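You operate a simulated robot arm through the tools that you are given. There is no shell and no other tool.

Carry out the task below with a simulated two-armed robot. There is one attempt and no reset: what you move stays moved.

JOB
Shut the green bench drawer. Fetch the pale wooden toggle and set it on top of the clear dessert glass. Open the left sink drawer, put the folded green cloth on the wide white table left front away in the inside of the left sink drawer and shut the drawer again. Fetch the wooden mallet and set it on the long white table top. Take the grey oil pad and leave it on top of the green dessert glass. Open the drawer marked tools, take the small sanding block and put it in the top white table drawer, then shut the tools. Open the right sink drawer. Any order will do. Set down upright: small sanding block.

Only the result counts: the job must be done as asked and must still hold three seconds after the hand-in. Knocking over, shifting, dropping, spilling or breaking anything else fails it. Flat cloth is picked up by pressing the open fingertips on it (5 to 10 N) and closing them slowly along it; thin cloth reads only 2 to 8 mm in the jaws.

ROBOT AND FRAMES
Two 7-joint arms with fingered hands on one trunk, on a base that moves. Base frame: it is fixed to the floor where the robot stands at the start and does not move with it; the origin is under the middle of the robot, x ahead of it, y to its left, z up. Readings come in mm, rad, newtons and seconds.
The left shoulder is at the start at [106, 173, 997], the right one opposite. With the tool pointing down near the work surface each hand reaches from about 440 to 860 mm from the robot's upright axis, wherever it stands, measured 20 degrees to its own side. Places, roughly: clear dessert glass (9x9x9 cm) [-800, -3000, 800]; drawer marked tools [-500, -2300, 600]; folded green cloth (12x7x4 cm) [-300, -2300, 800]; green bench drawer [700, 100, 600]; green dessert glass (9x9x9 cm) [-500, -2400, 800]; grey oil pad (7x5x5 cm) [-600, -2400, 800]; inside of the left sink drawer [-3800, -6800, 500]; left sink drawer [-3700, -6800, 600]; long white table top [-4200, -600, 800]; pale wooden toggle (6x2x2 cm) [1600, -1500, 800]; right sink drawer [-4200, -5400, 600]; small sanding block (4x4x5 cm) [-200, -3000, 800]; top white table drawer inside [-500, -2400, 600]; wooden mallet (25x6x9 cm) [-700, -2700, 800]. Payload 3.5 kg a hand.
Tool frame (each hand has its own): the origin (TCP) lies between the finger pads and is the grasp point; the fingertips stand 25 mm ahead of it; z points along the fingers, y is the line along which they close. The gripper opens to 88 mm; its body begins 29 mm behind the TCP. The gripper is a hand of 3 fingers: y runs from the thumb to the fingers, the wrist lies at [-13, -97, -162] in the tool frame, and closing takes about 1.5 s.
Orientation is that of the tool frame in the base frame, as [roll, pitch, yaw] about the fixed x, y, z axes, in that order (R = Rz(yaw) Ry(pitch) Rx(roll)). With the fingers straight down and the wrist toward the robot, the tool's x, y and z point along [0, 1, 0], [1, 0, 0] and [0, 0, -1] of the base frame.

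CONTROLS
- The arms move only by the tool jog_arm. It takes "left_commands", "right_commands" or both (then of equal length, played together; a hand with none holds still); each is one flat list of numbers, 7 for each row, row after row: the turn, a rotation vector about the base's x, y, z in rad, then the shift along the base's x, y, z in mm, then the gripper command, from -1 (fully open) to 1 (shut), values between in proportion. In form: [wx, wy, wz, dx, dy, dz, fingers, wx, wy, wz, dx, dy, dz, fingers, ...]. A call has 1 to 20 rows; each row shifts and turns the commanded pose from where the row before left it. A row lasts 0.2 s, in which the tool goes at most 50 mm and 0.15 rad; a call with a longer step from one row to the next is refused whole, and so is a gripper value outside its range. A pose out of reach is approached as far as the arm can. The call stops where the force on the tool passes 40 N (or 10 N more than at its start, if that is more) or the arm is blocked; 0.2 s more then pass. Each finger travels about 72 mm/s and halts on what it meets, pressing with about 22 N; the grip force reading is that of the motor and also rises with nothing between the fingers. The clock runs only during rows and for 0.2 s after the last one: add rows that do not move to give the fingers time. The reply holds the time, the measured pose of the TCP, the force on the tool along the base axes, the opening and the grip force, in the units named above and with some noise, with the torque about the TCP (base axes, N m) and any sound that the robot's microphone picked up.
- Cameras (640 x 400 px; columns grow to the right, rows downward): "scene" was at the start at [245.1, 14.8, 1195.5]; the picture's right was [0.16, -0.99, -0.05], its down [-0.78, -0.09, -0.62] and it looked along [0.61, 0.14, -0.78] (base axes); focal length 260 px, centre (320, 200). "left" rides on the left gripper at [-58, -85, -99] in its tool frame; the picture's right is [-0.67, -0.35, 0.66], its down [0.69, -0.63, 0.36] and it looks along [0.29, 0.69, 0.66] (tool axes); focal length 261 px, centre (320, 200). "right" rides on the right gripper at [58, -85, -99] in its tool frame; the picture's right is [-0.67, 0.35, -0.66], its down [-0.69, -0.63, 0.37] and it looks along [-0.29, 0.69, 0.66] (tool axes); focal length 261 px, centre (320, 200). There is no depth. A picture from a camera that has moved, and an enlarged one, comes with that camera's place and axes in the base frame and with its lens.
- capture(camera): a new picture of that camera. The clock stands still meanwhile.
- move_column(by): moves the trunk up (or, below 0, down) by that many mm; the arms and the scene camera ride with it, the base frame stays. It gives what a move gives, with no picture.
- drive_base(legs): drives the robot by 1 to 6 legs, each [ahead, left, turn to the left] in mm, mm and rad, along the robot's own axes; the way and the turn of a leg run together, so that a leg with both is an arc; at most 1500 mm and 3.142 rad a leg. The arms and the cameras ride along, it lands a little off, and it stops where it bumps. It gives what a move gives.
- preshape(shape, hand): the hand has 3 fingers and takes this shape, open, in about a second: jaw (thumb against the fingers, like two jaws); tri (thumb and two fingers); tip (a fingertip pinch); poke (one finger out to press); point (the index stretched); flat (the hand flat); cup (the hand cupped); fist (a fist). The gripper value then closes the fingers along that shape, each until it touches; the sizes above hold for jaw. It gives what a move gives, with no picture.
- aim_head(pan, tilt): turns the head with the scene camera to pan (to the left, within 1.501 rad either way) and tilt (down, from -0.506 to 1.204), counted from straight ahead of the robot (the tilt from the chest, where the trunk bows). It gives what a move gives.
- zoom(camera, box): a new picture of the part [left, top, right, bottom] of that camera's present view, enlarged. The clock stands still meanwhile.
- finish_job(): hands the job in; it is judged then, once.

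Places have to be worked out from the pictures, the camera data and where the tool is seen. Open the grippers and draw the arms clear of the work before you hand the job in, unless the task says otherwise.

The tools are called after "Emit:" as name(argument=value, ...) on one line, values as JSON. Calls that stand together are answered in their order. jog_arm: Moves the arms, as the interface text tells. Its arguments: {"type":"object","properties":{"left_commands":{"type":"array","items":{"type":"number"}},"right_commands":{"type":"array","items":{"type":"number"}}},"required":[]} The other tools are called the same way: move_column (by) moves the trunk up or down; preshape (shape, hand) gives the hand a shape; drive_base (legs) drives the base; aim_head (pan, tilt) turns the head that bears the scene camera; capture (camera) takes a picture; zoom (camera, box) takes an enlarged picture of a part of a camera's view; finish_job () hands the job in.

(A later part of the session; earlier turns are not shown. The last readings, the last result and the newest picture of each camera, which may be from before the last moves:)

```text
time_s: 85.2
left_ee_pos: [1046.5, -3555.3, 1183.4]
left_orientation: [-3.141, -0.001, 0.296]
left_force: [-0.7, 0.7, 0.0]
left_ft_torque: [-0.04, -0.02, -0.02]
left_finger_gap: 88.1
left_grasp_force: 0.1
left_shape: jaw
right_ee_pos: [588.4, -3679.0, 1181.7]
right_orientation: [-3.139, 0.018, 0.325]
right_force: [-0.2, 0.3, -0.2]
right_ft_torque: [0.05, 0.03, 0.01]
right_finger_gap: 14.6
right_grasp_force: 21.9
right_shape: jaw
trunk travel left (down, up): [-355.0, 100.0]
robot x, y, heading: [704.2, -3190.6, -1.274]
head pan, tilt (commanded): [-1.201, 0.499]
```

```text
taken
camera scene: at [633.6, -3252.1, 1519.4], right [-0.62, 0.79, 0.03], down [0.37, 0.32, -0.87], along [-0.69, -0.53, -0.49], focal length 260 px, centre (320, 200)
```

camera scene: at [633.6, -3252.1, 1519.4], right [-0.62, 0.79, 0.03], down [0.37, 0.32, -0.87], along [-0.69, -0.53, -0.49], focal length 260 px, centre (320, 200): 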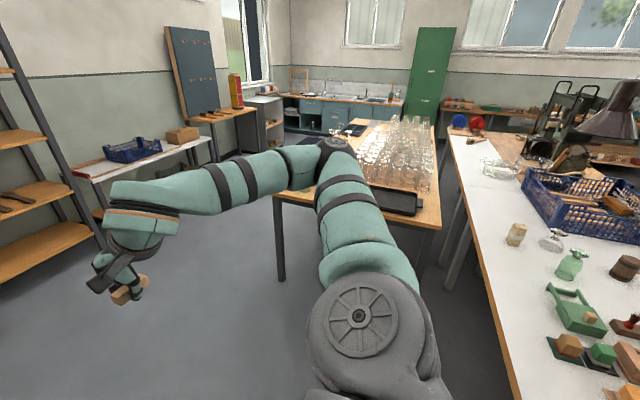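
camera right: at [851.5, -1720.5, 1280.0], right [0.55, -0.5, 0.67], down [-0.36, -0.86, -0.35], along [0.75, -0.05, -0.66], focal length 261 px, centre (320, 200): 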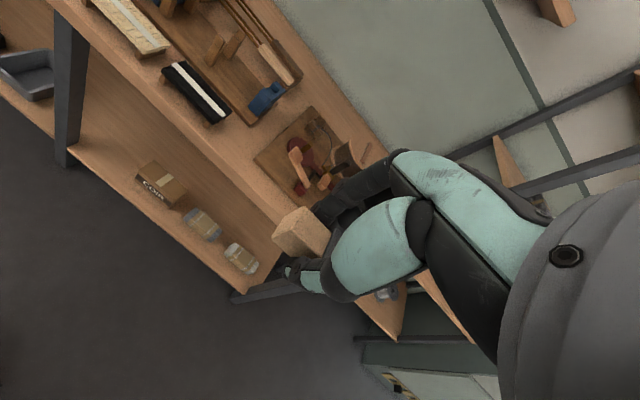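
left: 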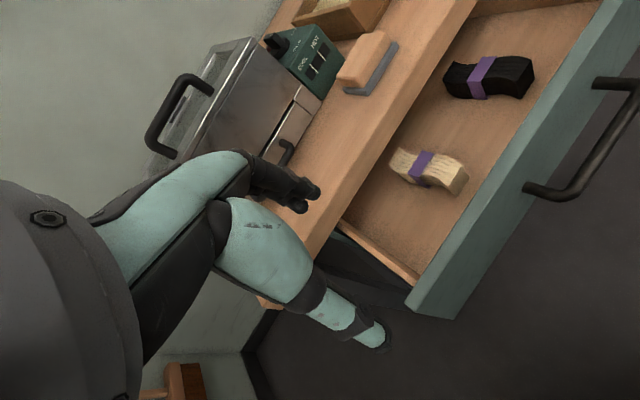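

I can see the gap behind the white table and the back row of items from here. I'll zoom in on the sanding blocks and the clear glass.

Emit:
zoom(camera="scene", box=[480, 200, 640, 300])

Emit:
zoom(camera="scene", box=[520, 280, 640, 390])

```text
4.00 times, centred on (560, 250) of scene
camera zoom: at [633.6, -3252.1, 1519.4], right [-0.62, 0.79, 0.03], down [0.37, 0.32, -0.87], along [-0.69, -0.53, -0.49], focal length 1039 px, centre (-640, 0)
```

zoom: 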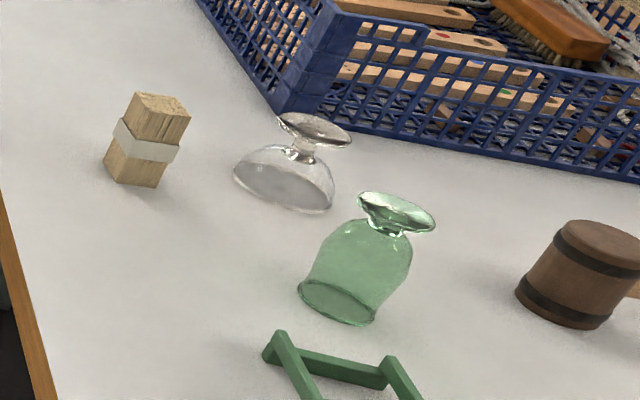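

```text
3.64 times, centred on (580, 335) of scene
camera zoom: at [633.6, -3252.1, 1519.4], right [-0.62, 0.79, 0.03], down [0.37, 0.32, -0.87], along [-0.69, -0.53, -0.49], focal length 945 px, centre (-626, -291)
```

zoom: 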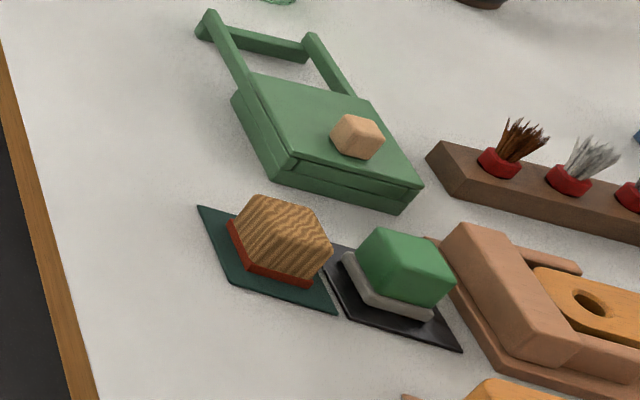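

The wood-grain block with the red base is the sanding block, on its dark green mat. I'll turn to face the clear glass from behind the table and move to about (-130, -3409).

Emit:
drive_base(legs=[[0, 0, -2.423], [593, 626, 0]])

Emit:
aim_head(pan=0.0, tilt=0.7)

Emit:
capture(camera="scene")

```text
time_s: 95.4
left_ee_pos: [-626.5, -3378.9, 1184.3]
left_orientation: [3.141, -0.003, -2.112]
left_force: [-0.5, -0.6, 0.4]
left_ft_torque: [-0.02, 0.02, 0.01]
left_finger_gap: 87.5
left_grasp_force: 0.1
left_shape: jaw
right_ee_pos: [-366.7, -2979.8, 1182.4]
right_orientation: [-3.14, 0.016, -2.087]
right_force: [-0.1, 0.2, -0.7]
right_ft_torque: [-0.02, -0.01, 0.0]
right_finger_gap: 14.4
right_grasp_force: 22.1
right_shape: jaw
trunk travel left (down, up): [-355.0, 100.0]
robot x, y, heading: [-128.5, -3419.4, 2.602]
head pan, tilt (commanded): [-1.201, 0.499]
```

```text
time_s: 96.8
left_ee_pos: [-629.1, -3378.0, 1183.3]
left_orientation: [-3.141, -0.001, -2.113]
left_force: [-0.6, 0.0, 0.2]
left_ft_torque: [-0.02, 0.01, 0.0]
left_finger_gap: 87.7
left_grasp_force: 0.0
left_shape: jaw
right_ee_pos: [-368.2, -2978.5, 1181.2]
right_orientation: [-3.14, 0.015, -2.085]
right_force: [0.6, -0.2, 0.4]
right_ft_torque: [0.0, 0.0, 0.01]
right_finger_gap: 14.6
right_grasp_force: 22.3
right_shape: jaw
trunk travel left (down, up): [-355.0, 100.0]
robot x, y, heading: [-129.9, -3419.5, 2.599]
head pan, tilt (commanded): [0.0, 0.7]
```

```text
taken
camera scene: at [-205.2, -3373.2, 1500.3], right [0.52, 0.86, 0.0], down [0.57, -0.34, -0.75], along [-0.64, 0.39, -0.67], focal length 260 px, centre (320, 200)
```

scene: 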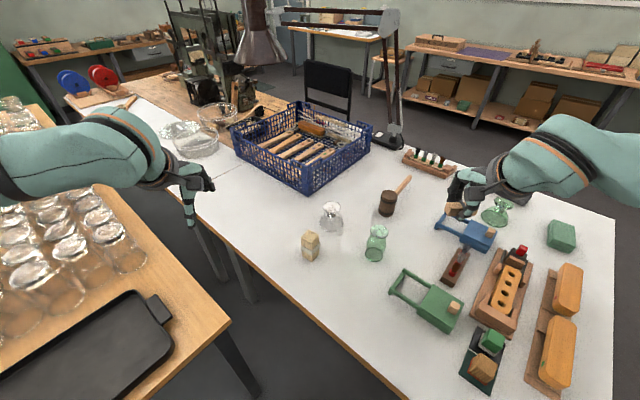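

The clear glass is straight ahead near (331, 215). I'll zoom for its exact position and shape of the top.

Emit:
zoom(camera="scene", box=[280, 180, 400, 280])

Emit:
zoom(camera="scene", box=[310, 190, 350, 240])

Emit:
capture(camera="right")

```text
4.00 times, centred on (340, 230) of scene
camera zoom: at [-205.2, -3373.2, 1500.3], right [0.52, 0.86, 0.0], down [0.57, -0.34, -0.75], along [-0.64, 0.39, -0.67], focal length 1039 px, centre (240, 80)
```

zoom: 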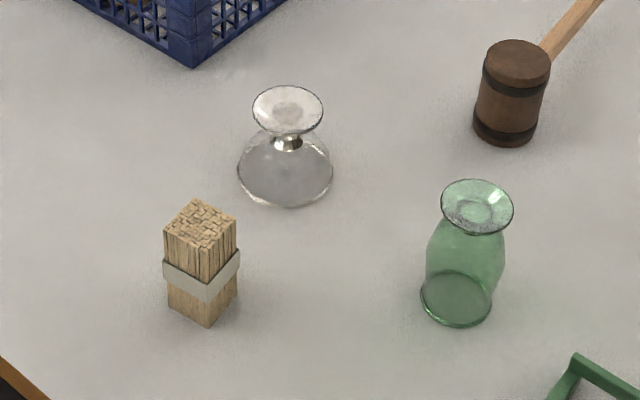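

```text
8.00 times, centred on (330, 215) of scene
camera zoom: at [-205.2, -3373.2, 1500.3], right [0.52, 0.86, 0.0], down [0.57, -0.34, -0.75], along [-0.64, 0.39, -0.67], focal length 2078 px, centre (240, 80)
```

zoom: 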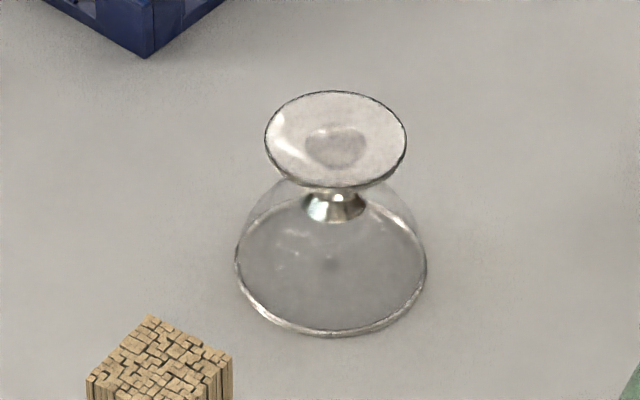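

```text
taken
camera right: at [-322.6, -3074.5, 1280.4], right [0.02, 0.75, 0.67], down [0.89, 0.29, -0.35], along [-0.46, 0.6, -0.66], focal length 261 px, centre (320, 200)
```

right: 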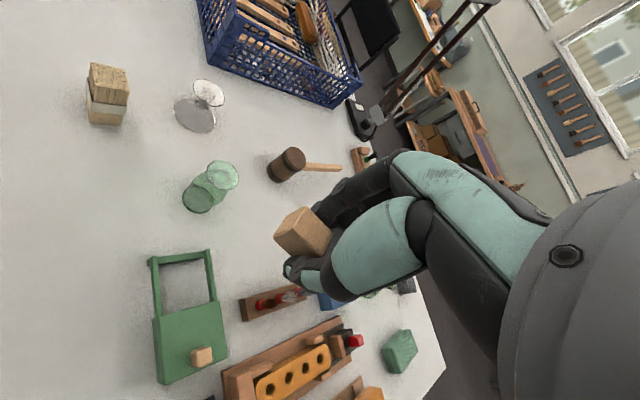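

The foot disc looks about 66 mm across, large enough for the 60 mm toggle. I need to know how far the fingertips protrude below the toggle, so I'll zoom into the hand camera.

Emit:
zoom(camera="right", box=[250, 180, 370, 310])

Emit:
zoom(camera="scene", box=[420, 150, 540, 240])

Emit:
zoom(camera="scene", box=[440, 300, 600, 400])

```text
3.08 times, centred on (310, 245) of right
camera zoom: at [-322.6, -3074.5, 1280.4], right [0.02, 0.75, 0.67], down [0.89, 0.29, -0.35], along [-0.46, 0.6, -0.66], focal length 802 px, centre (351, 62)
```

zoom: 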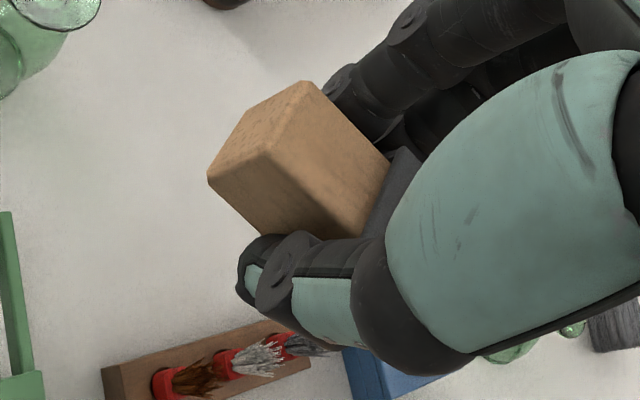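

```text
4.44 times, centred on (480, 195) of scene
camera zoom: at [-205.2, -3373.2, 1500.3], right [0.52, 0.86, 0.0], down [0.57, -0.34, -0.75], along [-0.64, 0.39, -0.67], focal length 1155 px, centre (-391, 222)
```

zoom: 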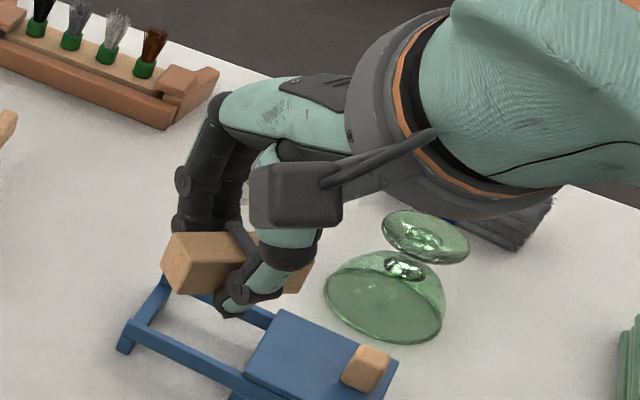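

```text
4.00 times, centred on (520, 350) of scene
camera zoom: at [-205.2, -3373.2, 1500.3], right [0.52, 0.86, 0.0], down [0.57, -0.34, -0.75], along [-0.64, 0.39, -0.67], focal length 1039 px, centre (-480, -400)
```

zoom: 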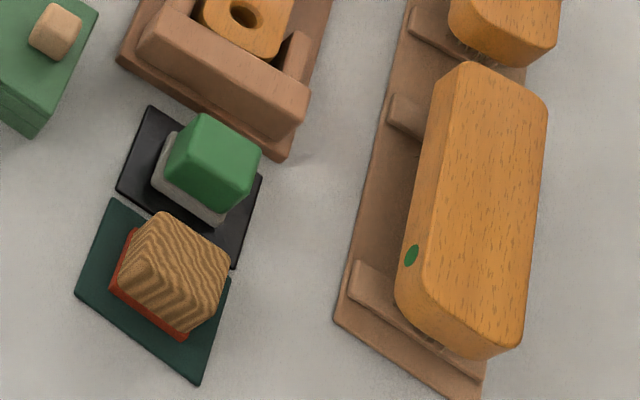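

The thumb tip protrudes a few mm below the toggle, so I'll regrip it higher on an empty patch of the table near (-520, -3090) before placing it on the glass. First I'll move over that spot and lower the trunk.

Emit:
jog_arm(right_commands=[0, 0, 0, -38, -28, 0, 1, 0, 0, 0, -38, -28, 0, 1, 0, 0, 0, -38, -28, 0, 1, 0, 0, 0, -38, -27.5, 0, 1])

Emit:
move_column(by=-145)

Emit:
capture(camera="scene")

```text
time_s: 97.8
left_ee_pos: [-629.0, -3379.9, 1182.3]
left_orientation: [-3.14, 0.002, -2.112]
left_force: [0.2, 0.8, -0.1]
left_ft_torque: [0.01, -0.03, 0.01]
left_finger_gap: 87.5
left_grasp_force: 0.0
left_shape: jaw
right_ee_pos: [-519.8, -3092.9, 1181.6]
right_orientation: [-3.14, 0.02, -2.087]
right_force: [-0.5, -0.7, -0.7]
right_ft_torque: [0.02, 0.02, -0.02]
right_finger_gap: 14.5
right_grasp_force: 22.4
right_shape: jaw
trunk travel left (down, up): [-355.0, 100.0]
robot x, y, heading: [-129.7, -3417.8, 2.598]
head pan, tilt (commanded): [0.0, 0.7]
```

```text
time_s: 99.5
left_ee_pos: [-628.3, -3379.9, 1038.9]
left_orientation: [-3.141, 0.0, -2.111]
left_force: [0.7, -0.3, 0.6]
left_ft_torque: [0.0, 0.0, 0.06]
left_finger_gap: 88.0
left_grasp_force: 0.1
left_shape: jaw
right_ee_pos: [-520.2, -3091.5, 1036.7]
right_orientation: [-3.14, 0.017, -2.085]
right_force: [-0.4, -0.6, 0.0]
right_ft_torque: [0.03, -0.02, -0.02]
right_finger_gap: 14.5
right_grasp_force: 22.8
right_shape: jaw
trunk travel left (down, up): [-210.0, 245.0]
robot x, y, heading: [-126.2, -3420.7, 2.598]
head pan, tilt (commanded): [0.0, 0.7]
```

```text
taken
camera scene: at [-262.2, -3339.0, 1336.1], right [0.52, 0.86, 0.0], down [0.65, -0.39, -0.65], along [-0.56, 0.34, -0.76], focal length 260 px, centre (320, 200)
```

scene: 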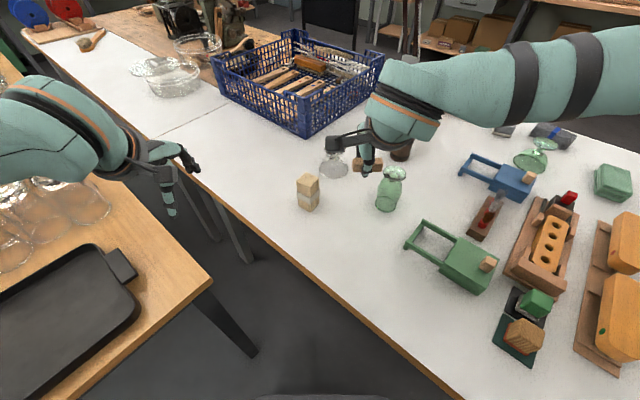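

The target patch at pixel (352, 238) is empty. I'll lower the hand to about z=880 and check clearances.

Emit:
jog_arm(right_commands=[0, 0, 0, 0, 0, -40, 1, 0, 0, 0, 0, 0, -40, 1, 0, 0, 0, 0, 0, -40, 1, 0, 0, 0, 0, 0, -37, 1])

Emit:
zoom(camera="scene", box=[270, 130, 430, 270])

Emit:
capture(camera="right")

```text
time_s: 100.5
left_ee_pos: [-628.2, -3378.7, 1037.7]
left_orientation: [-3.14, -0.001, -2.111]
left_force: [0.1, 0.3, 0.3]
left_ft_torque: [0.0, 0.0, -0.01]
left_finger_gap: 87.8
left_grasp_force: 0.2
left_shape: jaw
right_ee_pos: [-520.0, -3090.6, 878.9]
right_orientation: [-3.14, 0.018, -2.085]
right_force: [0.2, 1.1, -0.7]
right_ft_torque: [-0.02, 0.03, 0.01]
right_finger_gap: 14.7
right_grasp_force: 22.0
right_shape: jaw
trunk travel left (down, up): [-210.0, 245.0]
robot x, y, heading: [-130.9, -3419.5, 2.6]
head pan, tilt (commanded): [0.0, 0.7]
```

```text
2.86 times, centred on (350, 200) of scene
camera zoom: at [-263.1, -3338.2, 1335.9], right [0.52, 0.86, 0.0], down [0.65, -0.39, -0.65], along [-0.56, 0.34, -0.76], focal length 742 px, centre (234, 200)
```

zoom: 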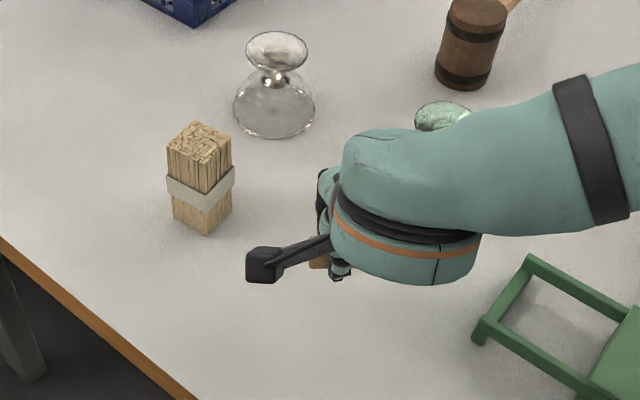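

```text
taken
camera right: at [-475.0, -3185.2, 976.8], right [0.02, 0.75, 0.67], down [0.89, 0.29, -0.35], along [-0.46, 0.6, -0.66], focal length 261 px, centre (320, 200)
```

right: 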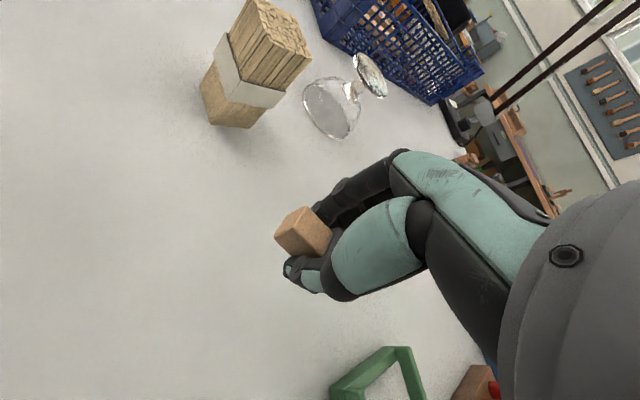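

Clear all round. I'll lower in smaller steps toward the table and watch for contact.

Emit:
jog_arm(right_commands=[0, 0, 0, 0, 0, -20, 1, 0, 0, 0, 0, 0, -15, 1, 0, 0, 0, 0, 0, -5, 1, 0, 0, 0, 0, 0, -4, 1])

Emit:
zoom(camera="right", box=[250, 180, 370, 310])

Emit:
zoom(camera="scene", box=[300, 190, 400, 270])

```text
time_s: 101.5
left_ee_pos: [-628.6, -3378.5, 1037.5]
left_orientation: [-3.141, -0.001, -2.111]
left_force: [0.8, -0.6, -0.2]
left_ft_torque: [0.0, -0.01, -0.03]
left_finger_gap: 87.7
left_grasp_force: 0.1
left_shape: jaw
right_ee_pos: [-519.8, -3091.7, 835.4]
right_orientation: [-3.141, 0.017, -2.086]
right_force: [-0.5, -0.5, 0.1]
right_ft_torque: [0.03, -0.01, 0.0]
right_finger_gap: 14.6
right_grasp_force: 22.3
right_shape: jaw
trunk travel left (down, up): [-210.0, 245.0]
robot x, y, heading: [-127.7, -3418.5, 2.6]
head pan, tilt (commanded): [0.0, 0.7]
```

```text
3.08 times, centred on (310, 245) of right
camera zoom: at [-474.4, -3185.8, 933.7], right [0.02, 0.75, 0.67], down [0.89, 0.29, -0.35], along [-0.46, 0.6, -0.66], focal length 802 px, centre (351, 62)
```

zoom: 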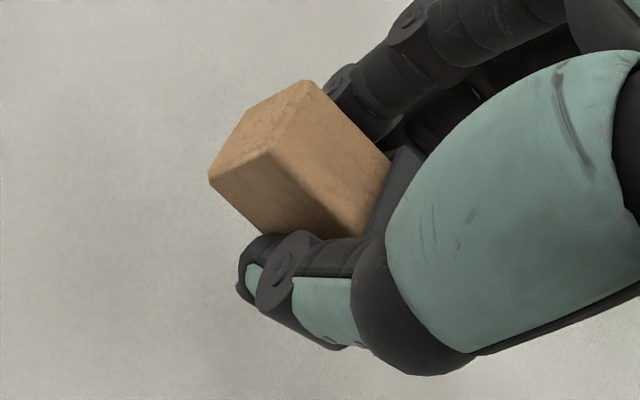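

```text
5.00 times, centred on (350, 230) of scene
camera zoom: at [-262.7, -3338.6, 1336.0], right [0.52, 0.86, 0.0], down [0.65, -0.39, -0.65], along [-0.56, 0.34, -0.76], focal length 1299 px, centre (170, 50)
```

zoom: 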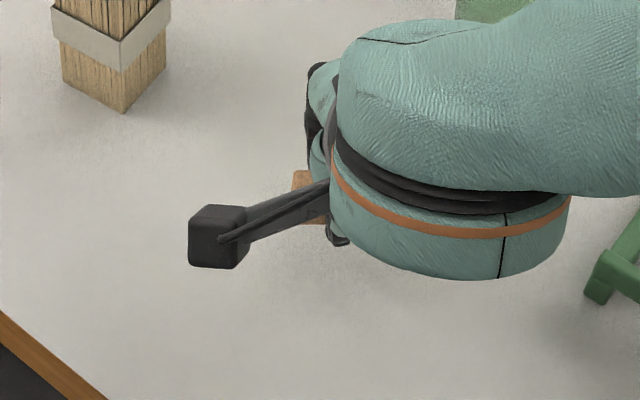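

Still no contact at z=835. I'll step down 3 mm per row; the force limit stops the arm if it presses.

Emit:
jog_arm(right_commands=[0, 0, 0, 0, 0, -4, 1, 0, 0, 0, 0, 0, -3, 1, 0, 0, 0, 0, 0, -3, 1, 0, 0, 0, 0, 0, 0, 1])

```text
time_s: 102.5
left_ee_pos: [-626.9, -3378.5, 1037.7]
left_orientation: [3.141, 0.002, -2.112]
left_force: [0.0, 0.1, 0.6]
left_ft_torque: [-0.05, 0.01, 0.0]
left_finger_gap: 87.8
left_grasp_force: 0.1
left_shape: jaw
right_ee_pos: [-520.1, -3091.2, 827.0]
right_orientation: [-3.141, 0.017, -2.087]
right_force: [-0.6, 0.2, -1.3]
right_ft_torque: [-0.01, 0.03, 0.02]
right_finger_gap: 14.9
right_grasp_force: 21.7
right_shape: jaw
trunk travel left (down, up): [-210.0, 245.0]
robot x, y, heading: [-129.7, -3424.2, 2.599]
head pan, tilt (commanded): [0.0, 0.7]
```

Emit:
jog_arm(right_commands=[0, 0, 0, 0, 0, -3, 1, 0, 0, 0, 0, 0, -3, 1, 0, 0, 0, 0, 0, -2, 1, 0, 0, 0, 0, 0, 0, 1])

```text
time_s: 103.5
left_ee_pos: [-627.7, -3379.5, 1038.0]
left_orientation: [-3.141, -0.002, -2.111]
left_force: [0.7, -0.3, 0.5]
left_ft_torque: [0.0, -0.01, 0.01]
left_finger_gap: 88.0
left_grasp_force: 0.1
left_shape: jaw
right_ee_pos: [-519.3, -3090.6, 817.5]
right_orientation: [-3.14, 0.018, -2.086]
right_force: [0.2, 0.4, -0.1]
right_ft_torque: [-0.01, 0.0, -0.02]
right_finger_gap: 14.6
right_grasp_force: 21.5
right_shape: jaw
trunk travel left (down, up): [-210.0, 245.0]
robot x, y, heading: [-127.5, -3419.3, 2.598]
head pan, tilt (commanded): [0.0, 0.7]
```

No contact yet at z=817 (tips ≈792). I'll continue with small steps.

Emit:
jog_arm(right_commands=[0, 0, 0, 0, 0, -2.5, 1, 0, 0, 0, 0, 0, -2.5, 1, 0, 0, 0, 0, 0, -2, 1, 0, 0, 0, 0, 0, 0, 1])

Emit:
zoom(camera="right", box=[250, 180, 370, 310])

```text
time_s: 104.5
left_ee_pos: [-629.0, -3379.2, 1039.1]
left_orientation: [-3.141, 0.0, -2.112]
left_force: [-0.4, -0.2, -0.1]
left_ft_torque: [-0.03, 0.02, 0.0]
left_finger_gap: 88.1
left_grasp_force: 0.0
left_shape: jaw
right_ee_pos: [-520.1, -3090.6, 811.6]
right_orientation: [-3.138, 0.018, -2.086]
right_force: [-0.2, -0.2, -0.2]
right_ft_torque: [0.0, 0.01, 0.01]
right_finger_gap: 14.7
right_grasp_force: 21.7
right_shape: jaw
trunk travel left (down, up): [-210.0, 245.0]
robot x, y, heading: [-129.0, -3418.5, 2.598]
head pan, tilt (commanded): [0.0, 0.7]
```

```text
3.08 times, centred on (310, 245) of right
camera zoom: at [-474.7, -3185.9, 909.4], right [0.02, 0.75, 0.67], down [0.89, 0.29, -0.35], along [-0.46, 0.6, -0.66], focal length 802 px, centre (351, 62)
```

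zoom: 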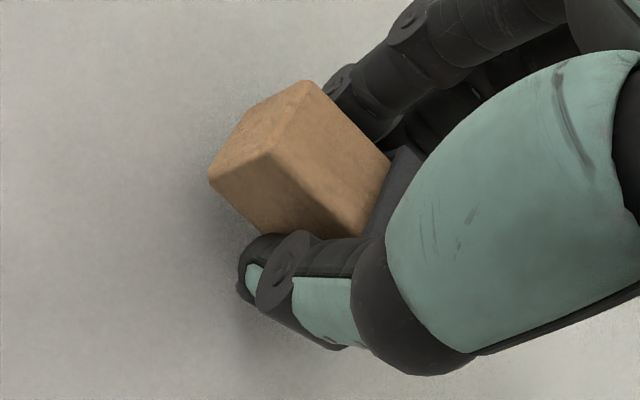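

A soft contact shadow is appearing under the thumb, so the table is close. I'll go on in 2 mm steps.

Emit:
jog_arm(right_commands=[0, 0, 0, 0, 0, -2, 1, 0, 0, 0, 0, 0, -2, 1, 0, 0, 0, 0, 0, -1.5, 1, 0, 0, 0, 0, 0, 0, 1])

```text
time_s: 105.5
left_ee_pos: [-628.0, -3379.7, 1039.5]
left_orientation: [3.141, 0.001, -2.112]
left_force: [0.2, -0.6, 0.4]
left_ft_torque: [0.01, 0.05, -0.03]
left_finger_gap: 87.6
left_grasp_force: 0.0
left_shape: jaw
right_ee_pos: [-520.6, -3091.2, 806.8]
right_orientation: [-3.141, 0.017, -2.085]
right_force: [0.1, 0.0, 4.6]
right_ft_torque: [-0.01, 0.05, 0.02]
right_finger_gap: 14.6
right_grasp_force: 22.3
right_shape: jaw
trunk travel left (down, up): [-210.0, 245.0]
robot x, y, heading: [-127.9, -3418.3, 2.598]
head pan, tilt (commanded): [0.0, 0.7]
```

Contact at TCP z≈807, so the table top is at about z=782. I'll open the fingers gradually to release the toggle here.

Emit:
jog_arm(right_commands=[0, 0, 0, 0, 0, 0, 0.6, 0, 0, 0, 0, 0, 0, 0.5, 0, 0, 0, 0, 0, 0, 0.4, 0, 0, 0, 0, 0, 0, 0.3, 0, 0, 0, 0, 0, 0, 0.2, 0, 0, 0, 0, 0, 0, 0.2])

Emit:
zoom(camera="right", box=[250, 180, 370, 310])

```text
time_s: 106.9
left_ee_pos: [-626.8, -3379.2, 1038.9]
left_orientation: [3.142, 0.001, -2.111]
left_force: [-0.4, 0.0, 0.4]
left_ft_torque: [0.0, 0.03, -0.03]
left_finger_gap: 87.8
left_grasp_force: 0.1
left_shape: jaw
right_ee_pos: [-518.9, -3091.0, 805.6]
right_orientation: [-3.14, 0.016, -2.087]
right_force: [0.5, -0.9, 5.8]
right_ft_torque: [-0.03, 0.03, 0.01]
right_finger_gap: 33.9
right_grasp_force: 0.0
right_shape: jaw
trunk travel left (down, up): [-210.0, 245.0]
robot x, y, heading: [-130.6, -3418.5, 2.604]
head pan, tilt (commanded): [0.0, 0.7]
```

```text
3.08 times, centred on (310, 245) of right
camera zoom: at [-474.1, -3186.2, 904.3], right [0.02, 0.75, 0.67], down [0.89, 0.29, -0.35], along [-0.46, 0.6, -0.66], focal length 802 px, centre (351, 62)
```

zoom: 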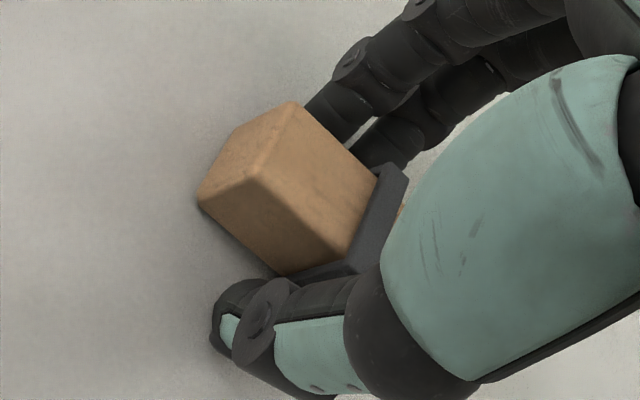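

The toggle sits on the table between the open fingers. I'll raise 7 mm so the tips stay above its bottom, then close again.

Emit:
jog_arm(right_commands=[0, 0, 0, 0, 0, 4, 0.2, 0, 0, 0, 0, 0, 4, 0.2, 0, 0, 0, 0, 0, 0, 0.4, 0, 0, 0, 0, 0, 0, 0.6, 0, 0, 0, 0, 0, 0, 0.8, 0, 0, 0, 0, 0, 0, 1, 0, 0, 0, 0, 0, 0, 1, 0, 0, 0, 0, 0, 0, 1])

Emit:
zoom(camera="right", box=[250, 180, 370, 310])

```text
time_s: 108.7
left_ee_pos: [-627.7, -3379.0, 1038.2]
left_orientation: [3.14, -0.002, -2.113]
left_force: [0.5, -1.2, 0.5]
left_ft_torque: [0.02, -0.01, -0.01]
left_finger_gap: 87.8
left_grasp_force: 0.1
left_shape: jaw
right_ee_pos: [-519.0, -3091.6, 813.3]
right_orientation: [-3.141, 0.018, -2.085]
right_force: [-0.2, 0.9, -0.4]
right_ft_torque: [-0.02, 0.01, -0.02]
right_finger_gap: 14.7
right_grasp_force: 22.4
right_shape: jaw
trunk travel left (down, up): [-210.0, 245.0]
robot x, y, heading: [-128.5, -3418.9, 2.599]
head pan, tilt (commanded): [0.0, 0.7]
```

```text
3.08 times, centred on (310, 245) of right
camera zoom: at [-474.3, -3185.9, 912.0], right [0.02, 0.75, 0.67], down [0.89, 0.29, -0.35], along [-0.46, 0.6, -0.66], focal length 802 px, centre (351, 62)
```

zoom: 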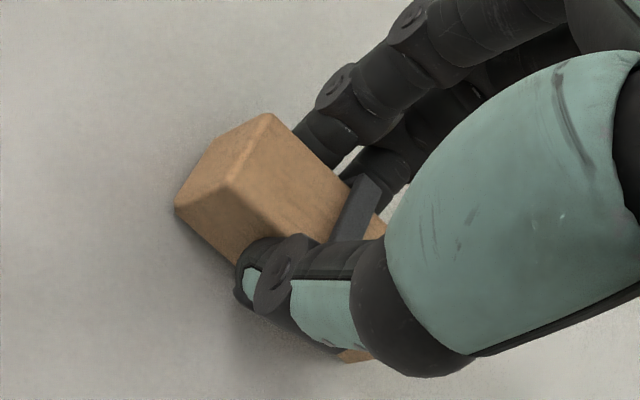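

The toggle is gripped with its bottom about 31 mm below the TCP. I'll lift it to z≈960 and drive 60 mm forward so the glass at about (-763, -2984) is in reach.

Emit:
jog_arm(right_commands=[0, 0, 0, 0, 0, 20, 1, 0, 0, 0, 0, 0, 40, 1, 0, 0, 0, 0, 0, 45, 1, 0, 0, 0, 0, 0, 45, 1])

Emit:
drive_base(legs=[[60, 0, 0]])

Emit:
capture(camera="scene")

```text
time_s: 109.7
left_ee_pos: [-627.2, -3379.3, 1038.6]
left_orientation: [-3.141, 0.0, -2.112]
left_force: [0.4, -0.3, -0.8]
left_ft_torque: [0.02, -0.01, -0.02]
left_finger_gap: 88.0
left_grasp_force: 0.0
left_shape: jaw
right_ee_pos: [-517.9, -3091.1, 964.4]
right_orientation: [-3.14, 0.019, -2.086]
right_force: [-0.1, -1.0, 0.0]
right_ft_torque: [0.0, 0.04, -0.03]
right_finger_gap: 14.9
right_grasp_force: 21.9
right_shape: jaw
trunk travel left (down, up): [-210.0, 245.0]
robot x, y, heading: [-130.6, -3420.3, 2.599]
head pan, tilt (commanded): [0.0, 0.7]
```

```text
time_s: 110.7
left_ee_pos: [-677.9, -3349.7, 1039.0]
left_orientation: [3.139, 0.001, -2.112]
left_force: [0.5, -0.4, -0.2]
left_ft_torque: [0.01, -0.01, 0.0]
left_finger_gap: 87.7
left_grasp_force: 0.1
left_shape: jaw
right_ee_pos: [-569.1, -3059.4, 964.2]
right_orientation: [-3.141, 0.018, -2.085]
right_force: [-0.3, 0.8, -0.4]
right_ft_torque: [-0.01, 0.0, -0.01]
right_finger_gap: 14.9
right_grasp_force: 21.6
right_shape: jaw
trunk travel left (down, up): [-210.0, 245.0]
robot x, y, heading: [-177.8, -3389.2, 2.599]
head pan, tilt (commanded): [0.0, 0.7]
```

```text
taken
camera scene: at [-312.1, -3308.8, 1336.4], right [0.52, 0.86, 0.0], down [0.65, -0.39, -0.65], along [-0.56, 0.34, -0.76], focal length 260 px, centre (320, 200)
```

scene: 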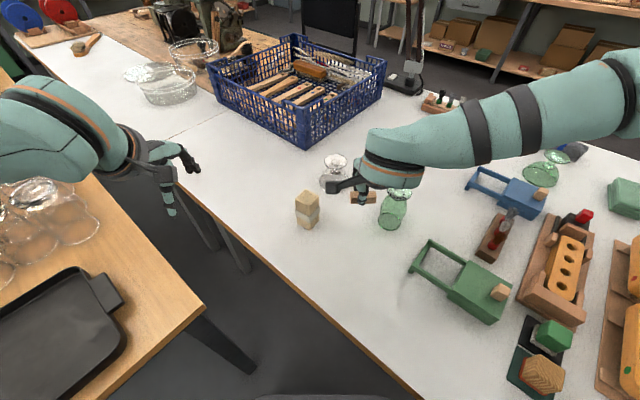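

I'll move the hand above the glass at z≈964 and check alignment with both cameras.

Emit:
jog_arm(right_commands=[0, 0, 0, -38.8, 15, 0, 1, 0, 0, 0, -38.8, 15, 0, 1, 0, 0, 0, -38.8, 15, 0, 1, 0, 0, 0, -38.8, 15, 0, 1, 0, 0, 0, -38.8, 15, 0, 1, 0, 0, 0, 0, 0, 0, 1])

Emit:
capture(camera="right")

Emit:
zoom(camera="scene", box=[280, 120, 420, 220])

```text
time_s: 112.1
left_ee_pos: [-679.4, -3347.4, 1038.1]
left_orientation: [3.141, -0.003, -2.112]
left_force: [0.3, 0.0, -0.3]
left_ft_torque: [-0.01, 0.0, 0.0]
left_finger_gap: 87.7
left_grasp_force: 0.1
left_shape: jaw
right_ee_pos: [-762.3, -2983.9, 962.3]
right_orientation: [-3.138, 0.016, -2.084]
right_force: [-0.4, 0.0, -0.5]
right_ft_torque: [-0.02, 0.04, -0.01]
right_finger_gap: 15.1
right_grasp_force: 21.7
right_shape: jaw
trunk travel left (down, up): [-210.0, 245.0]
robot x, y, heading: [-178.4, -3390.6, 2.598]
head pan, tilt (commanded): [0.0, 0.7]
```

```text
taken
camera right: at [-718.2, -3078.6, 1061.0], right [0.02, 0.75, 0.67], down [0.89, 0.29, -0.35], along [-0.46, 0.6, -0.66], focal length 261 px, centre (320, 200)
```

right: 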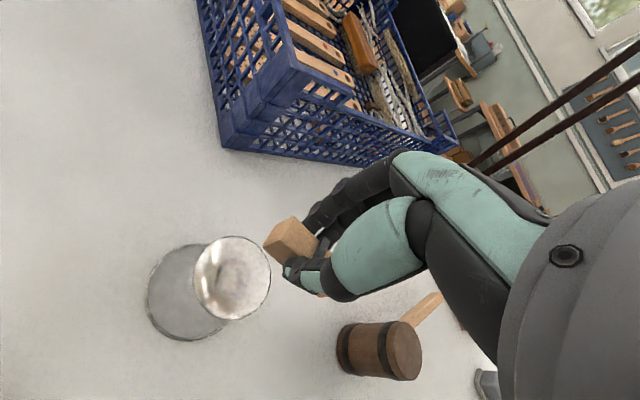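

```text
4.00 times, centred on (350, 170) of scene
camera zoom: at [-313.0, -3307.6, 1336.1], right [0.52, 0.86, 0.0], down [0.65, -0.39, -0.65], along [-0.56, 0.34, -0.76], focal length 1039 px, centre (200, 320)
```

zoom: 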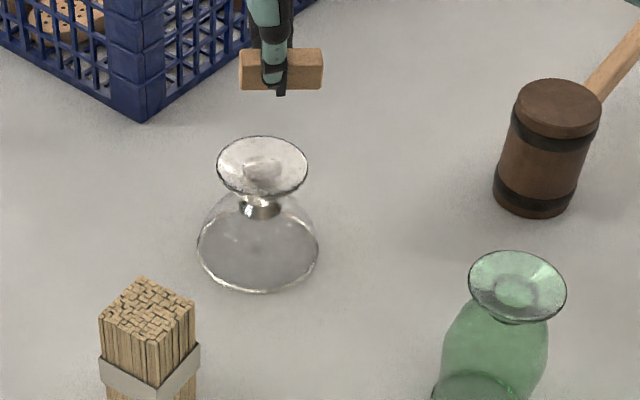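

Scene and hand views show I need about 9 mm more to the left and 4 mm nearer. I'll correct that and lower to about 8 mm above the disc.

Emit:
jog_arm(right_commands=[0, 0, 0, -0.9, -9.8, -10, 1, 0, 0, 0, 0, 0, -20, 1, 0, 0, 0, 0, 0, -20, 1, 0, 0, 0, 0, 0, -10, 1, 0, 0, 0, 0, 0, 0, 1])

Emit:
zoom(camera="right", box=[200, 170, 360, 300])

Emit:
zoom(camera="scene", box=[300, 130, 380, 190])

```text
time_s: 113.3
left_ee_pos: [-679.2, -3347.3, 1038.6]
left_orientation: [-3.141, 0.0, -2.111]
left_force: [0.2, -0.5, -0.9]
left_ft_torque: [0.01, 0.0, 0.02]
left_finger_gap: 87.6
left_grasp_force: 0.0
left_shape: jaw
right_ee_pos: [-764.8, -2994.5, 902.8]
right_orientation: [-3.139, 0.017, -2.086]
right_force: [-1.3, -0.1, -0.2]
right_ft_torque: [0.0, 0.0, -0.05]
right_finger_gap: 15.0
right_grasp_force: 22.3
right_shape: jaw
trunk travel left (down, up): [-210.0, 245.0]
robot x, y, heading: [-179.9, -3389.5, 2.599]
head pan, tilt (commanded): [0.0, 0.7]
```

```text
3.08 times, centred on (280, 235) of right
camera zoom: at [-720.1, -3088.7, 1001.0], right [0.02, 0.75, 0.67], down [0.89, 0.29, -0.35], along [-0.46, 0.6, -0.66], focal length 802 px, centre (443, 92)
```

zoom: 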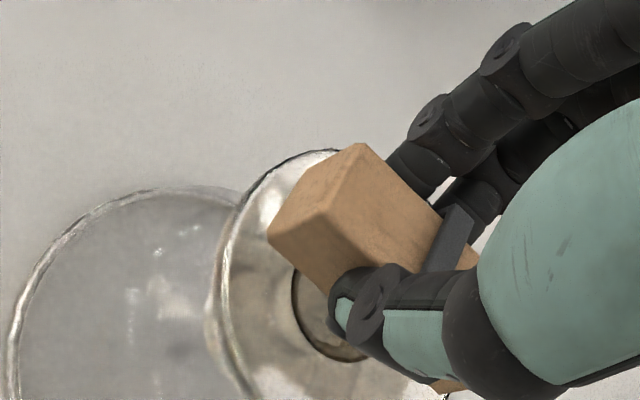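

```text
6.67 times, centred on (340, 160) of scene
camera zoom: at [-313.7, -3307.8, 1336.0], right [0.52, 0.86, 0.0], down [0.65, -0.39, -0.65], along [-0.56, 0.34, -0.76], focal length 1732 px, centre (187, 467)
```

zoom: 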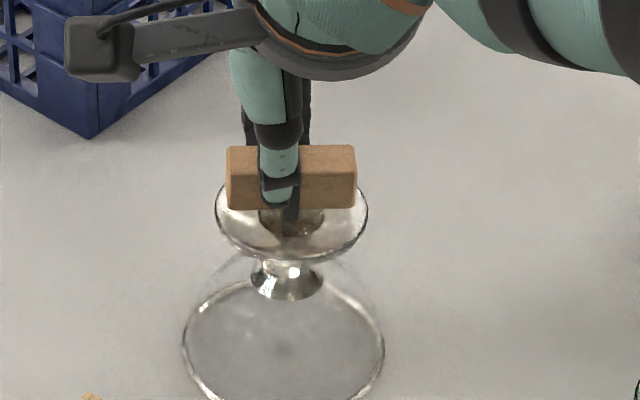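

Laterally the toggle is centred over the disc; it sits about 4 mm too far. I'll correct that and descend in small steps until light contact.

Emit:
jog_arm(right_commands=[0, 0, 0, 3.5, -2, -2, 1, 0, 0, 0, 0, 0, -2, 1, 0, 0, 0, 0, 0, -1, 1, 0, 0, 0, 0, 0, 0, 1])

Emit:
zoom(camera="scene", box=[300, 130, 380, 190])

```text
time_s: 114.3
left_ee_pos: [-679.9, -3348.1, 1038.2]
left_orientation: [3.141, 0.0, -2.112]
left_force: [-0.2, 0.1, -0.4]
left_ft_torque: [-0.02, 0.01, 0.02]
left_finger_gap: 87.9
left_grasp_force: 0.0
left_shape: jaw
right_ee_pos: [-760.8, -2996.8, 898.2]
right_orientation: [-3.139, 0.018, -2.085]
right_force: [-1.2, -0.2, 0.3]
right_ft_torque: [0.01, 0.02, 0.01]
right_finger_gap: 14.9
right_grasp_force: 21.8
right_shape: jaw
trunk travel left (down, up): [-210.0, 245.0]
robot x, y, heading: [-179.0, -3388.5, 2.602]
head pan, tilt (commanded): [0.0, 0.7]
```

```text
6.67 times, centred on (340, 160) of scene
camera zoom: at [-313.7, -3307.8, 1336.0], right [0.52, 0.86, 0.0], down [0.65, -0.39, -0.65], along [-0.56, 0.34, -0.76], focal length 1732 px, centre (187, 467)
```

zoom: 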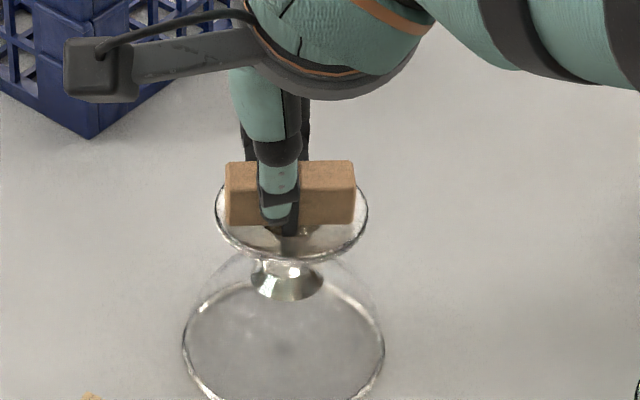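

Alignment looks good and there is no contact yet at z=898. I'll keep stepping down gently.

Emit:
jog_arm(right_commands=[0, 0, 0, 0, 0, -1.5, 1, 0, 0, 0, 0, 0, -1.5, 1, 0, 0, 0, 0, 0, 0, 1])

Emit:
jog_arm(right_commands=[0, 0, 0, 0, 0, -1.5, 1, 0, 0, 0, 0, 0, 0, 1])

```text
time_s: 115.1
left_ee_pos: [-678.3, -3347.8, 1039.3]
left_orientation: [3.141, 0.0, -2.112]
left_force: [-0.9, 0.9, -0.8]
left_ft_torque: [-0.04, -0.01, -0.02]
left_finger_gap: 87.8
left_grasp_force: 0.0
left_shape: jaw
right_ee_pos: [-761.9, -2996.6, 896.3]
right_orientation: [3.141, 0.018, -2.086]
right_force: [-1.3, 0.0, 7.5]
right_ft_torque: [0.0, 0.04, 0.02]
right_finger_gap: 15.5
right_grasp_force: 21.5
right_shape: jaw
trunk travel left (down, up): [-210.0, 245.0]
robot x, y, heading: [-178.1, -3385.3, 2.6]
head pan, tilt (commanded): [0.0, 0.7]
```

```text
time_s: 115.7
left_ee_pos: [-678.9, -3348.6, 1039.9]
left_orientation: [3.138, -0.001, -2.112]
left_force: [-0.6, -0.3, -0.8]
left_ft_torque: [0.01, 0.0, 0.02]
left_finger_gap: 87.7
left_grasp_force: 0.0
left_shape: jaw
right_ee_pos: [-762.2, -2996.7, 895.3]
right_orientation: [3.14, 0.018, -2.085]
right_force: [-3.4, 0.4, 13.6]
right_ft_torque: [0.07, 0.07, 0.0]
right_finger_gap: 15.5
right_grasp_force: 22.2
right_shape: jaw
trunk travel left (down, up): [-210.0, 245.0]
robot x, y, heading: [-183.1, -3390.4, 2.6]
head pan, tilt (commanded): [0.0, 0.7]
```

Contact is firm at z≈896 (disc top ≈865). I'll ease up 1 mm to relax the force and look before opening.

Emit:
jog_arm(right_commands=[0, 0, 0, 0, 0, 1.2, 1, 0, 0, 0, 0, 0, 0, 1])

Emit:
zoom(camera="scene", box=[300, 130, 380, 190])

Emit:
zoom(camera="right", box=[200, 170, 360, 300])

```text
time_s: 116.3
left_ee_pos: [-678.8, -3347.9, 1038.7]
left_orientation: [3.14, -0.001, -2.112]
left_force: [0.3, -0.4, -0.8]
left_ft_torque: [-0.02, 0.0, 0.01]
left_finger_gap: 88.0
left_grasp_force: 0.0
left_shape: jaw
right_ee_pos: [-760.9, -2996.8, 895.2]
right_orientation: [3.141, 0.017, -2.085]
right_force: [-1.7, 1.7, 11.3]
right_ft_torque: [0.08, 0.12, 0.01]
right_finger_gap: 15.7
right_grasp_force: 22.3
right_shape: jaw
trunk travel left (down, up): [-210.0, 245.0]
robot x, y, heading: [-180.7, -3389.4, 2.599]
head pan, tilt (commanded): [0.0, 0.7]
```

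```text
6.67 times, centred on (340, 160) of scene
camera zoom: at [-312.5, -3308.8, 1336.2], right [0.52, 0.86, 0.0], down [0.65, -0.39, -0.65], along [-0.56, 0.34, -0.76], focal length 1732 px, centre (187, 467)
```

zoom: 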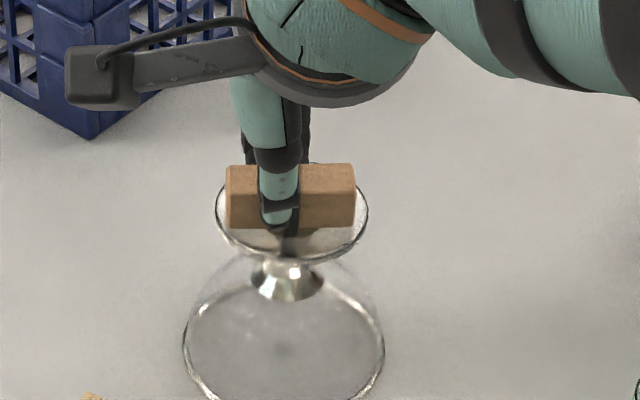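

```text
3.08 times, centred on (280, 235) of right
camera zoom: at [-715.5, -3091.7, 994.1], right [0.02, 0.74, 0.67], down [0.89, 0.29, -0.35], along [-0.46, 0.6, -0.66], focal length 802 px, centre (443, 92)
```

zoom: 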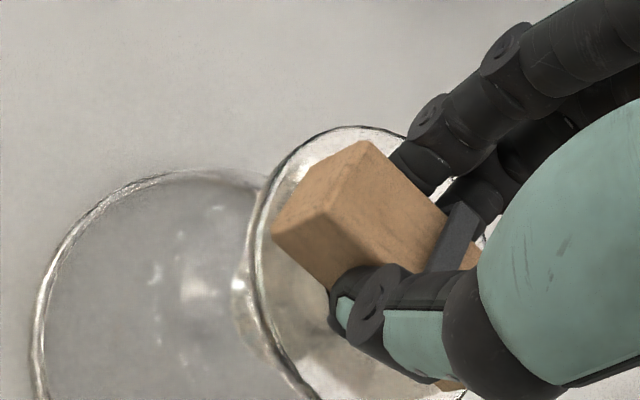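

The toggle is centred on the disc. I'll open the fingers slowly, keeping the hand still.

Emit:
jog_arm(right_commands=[0, 0, 0, 0, 0, 0.8, 1, 0, 0, 0, 0, 0, 0, 0.64, 0, 0, 0, 0, 0, 0, 0.58, 0, 0, 0, 0, 0, 0, 0.5, 0, 0, 0, 0, 0, 0, 0.4, 0, 0, 0, 0, 0, 0, 0.3, 0, 0, 0, 0, 0, 0, 0.2, 0, 0, 0, 0, 0, 0, 0.2])

Emit:
zoom(camera="scene", box=[300, 130, 380, 190])

Emit:
zoom(camera="right", box=[200, 170, 360, 300])

```text
time_s: 118.1
left_ee_pos: [-679.9, -3347.7, 1038.6]
left_orientation: [3.142, 0.0, -2.112]
left_force: [0.5, -0.6, -0.4]
left_ft_torque: [0.03, 0.01, 0.03]
left_finger_gap: 87.8
left_grasp_force: 0.0
left_shape: jaw
right_ee_pos: [-760.7, -2995.9, 895.2]
right_orientation: [-3.139, 0.016, -2.085]
right_force: [0.2, 0.3, -0.1]
right_ft_torque: [-0.02, -0.01, -0.02]
right_finger_gap: 34.7
right_grasp_force: 0.1
right_shape: jaw
trunk travel left (down, up): [-210.0, 245.0]
robot x, y, heading: [-180.7, -3389.1, 2.599]
head pan, tilt (commanded): [0.0, 0.7]
```

```text
6.67 times, centred on (340, 160) of scene
camera zoom: at [-313.8, -3307.8, 1336.0], right [0.52, 0.86, 0.0], down [0.65, -0.39, -0.65], along [-0.56, 0.34, -0.76], focal length 1732 px, centre (187, 467)
```

zoom: 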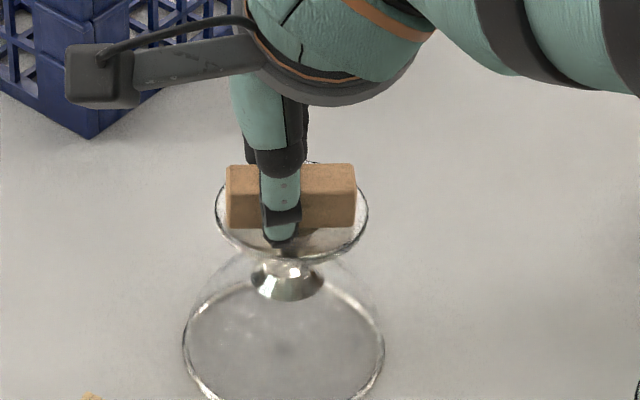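

```text
3.08 times, centred on (280, 235) of right
camera zoom: at [-716.4, -3091.1, 994.0], right [0.02, 0.75, 0.67], down [0.89, 0.29, -0.35], along [-0.46, 0.6, -0.66], focal length 802 px, centre (443, 92)
```

zoom: 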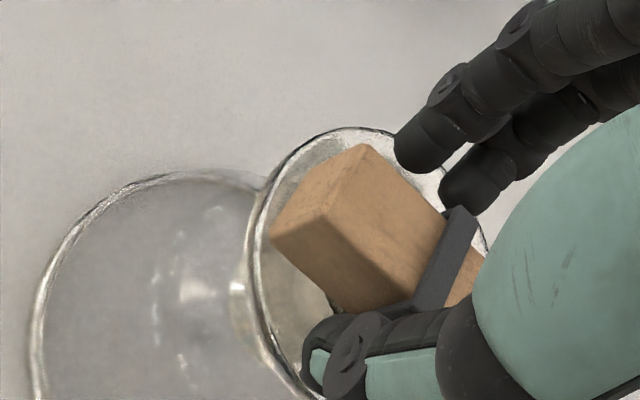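

The toggle rests flat on the disc, free of the fingers. I'll open a bit more and lift straight up.

Emit:
jog_arm(right_commands=[0, 0, 0, 0, 0, 0, 0, 0, 0, 0, 0, 0, 0, -0.2, 0, 0, 0, 0, 0, 5, -0.2, 0, 0, 0, 0, 0, 10, -0.2, 0, 0, 0, 0, 0, 20, -0.2, 0, 0, 0, 0, 0, 30, -0.2, 0, 0, 0, 0, 0, 30, -0.2])

Emit:
capture(camera="right")

Emit:
capture(camera="scene")

```text
time_s: 119.7
left_ee_pos: [-680.1, -3348.6, 1038.5]
left_orientation: [3.14, -0.001, -2.112]
left_force: [0.7, 1.0, 0.4]
left_ft_torque: [0.0, -0.01, -0.03]
left_finger_gap: 87.8
left_grasp_force: 0.1
left_shape: jaw
right_ee_pos: [-762.8, -2998.3, 991.2]
right_orientation: [-3.14, 0.017, -2.086]
right_force: [0.1, 0.1, -0.8]
right_ft_torque: [0.01, 0.0, 0.04]
right_finger_gap: 52.3
right_grasp_force: 0.0
right_shape: jaw
trunk travel left (down, up): [-210.0, 245.0]
robot x, y, heading: [-180.0, -3389.6, 2.598]
head pan, tilt (commanded): [0.0, 0.7]
```

```text
taken
camera right: at [-716.0, -3091.4, 1089.9], right [0.02, 0.75, 0.67], down [0.89, 0.29, -0.35], along [-0.46, 0.6, -0.66], focal length 261 px, centre (320, 200)
```

right: 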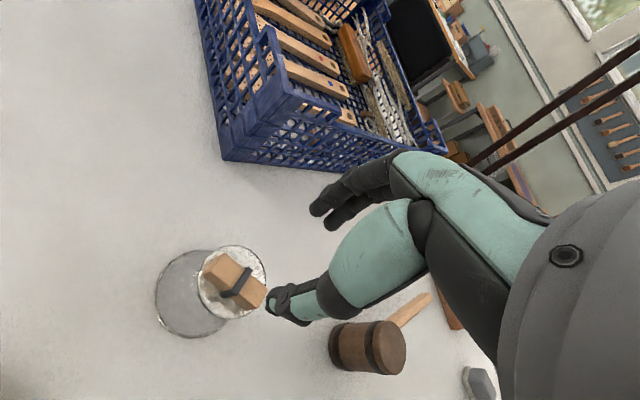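

```text
taken
camera scene: at [-313.3, -3308.2, 1336.1], right [0.52, 0.86, 0.0], down [0.65, -0.39, -0.65], along [-0.56, 0.34, -0.76], focal length 260 px, centre (320, 200)
```

scene: 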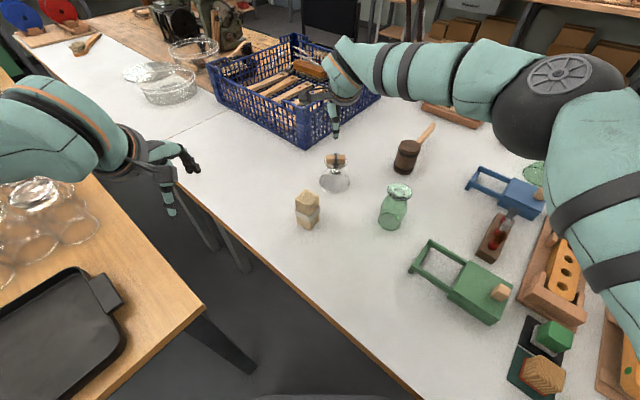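

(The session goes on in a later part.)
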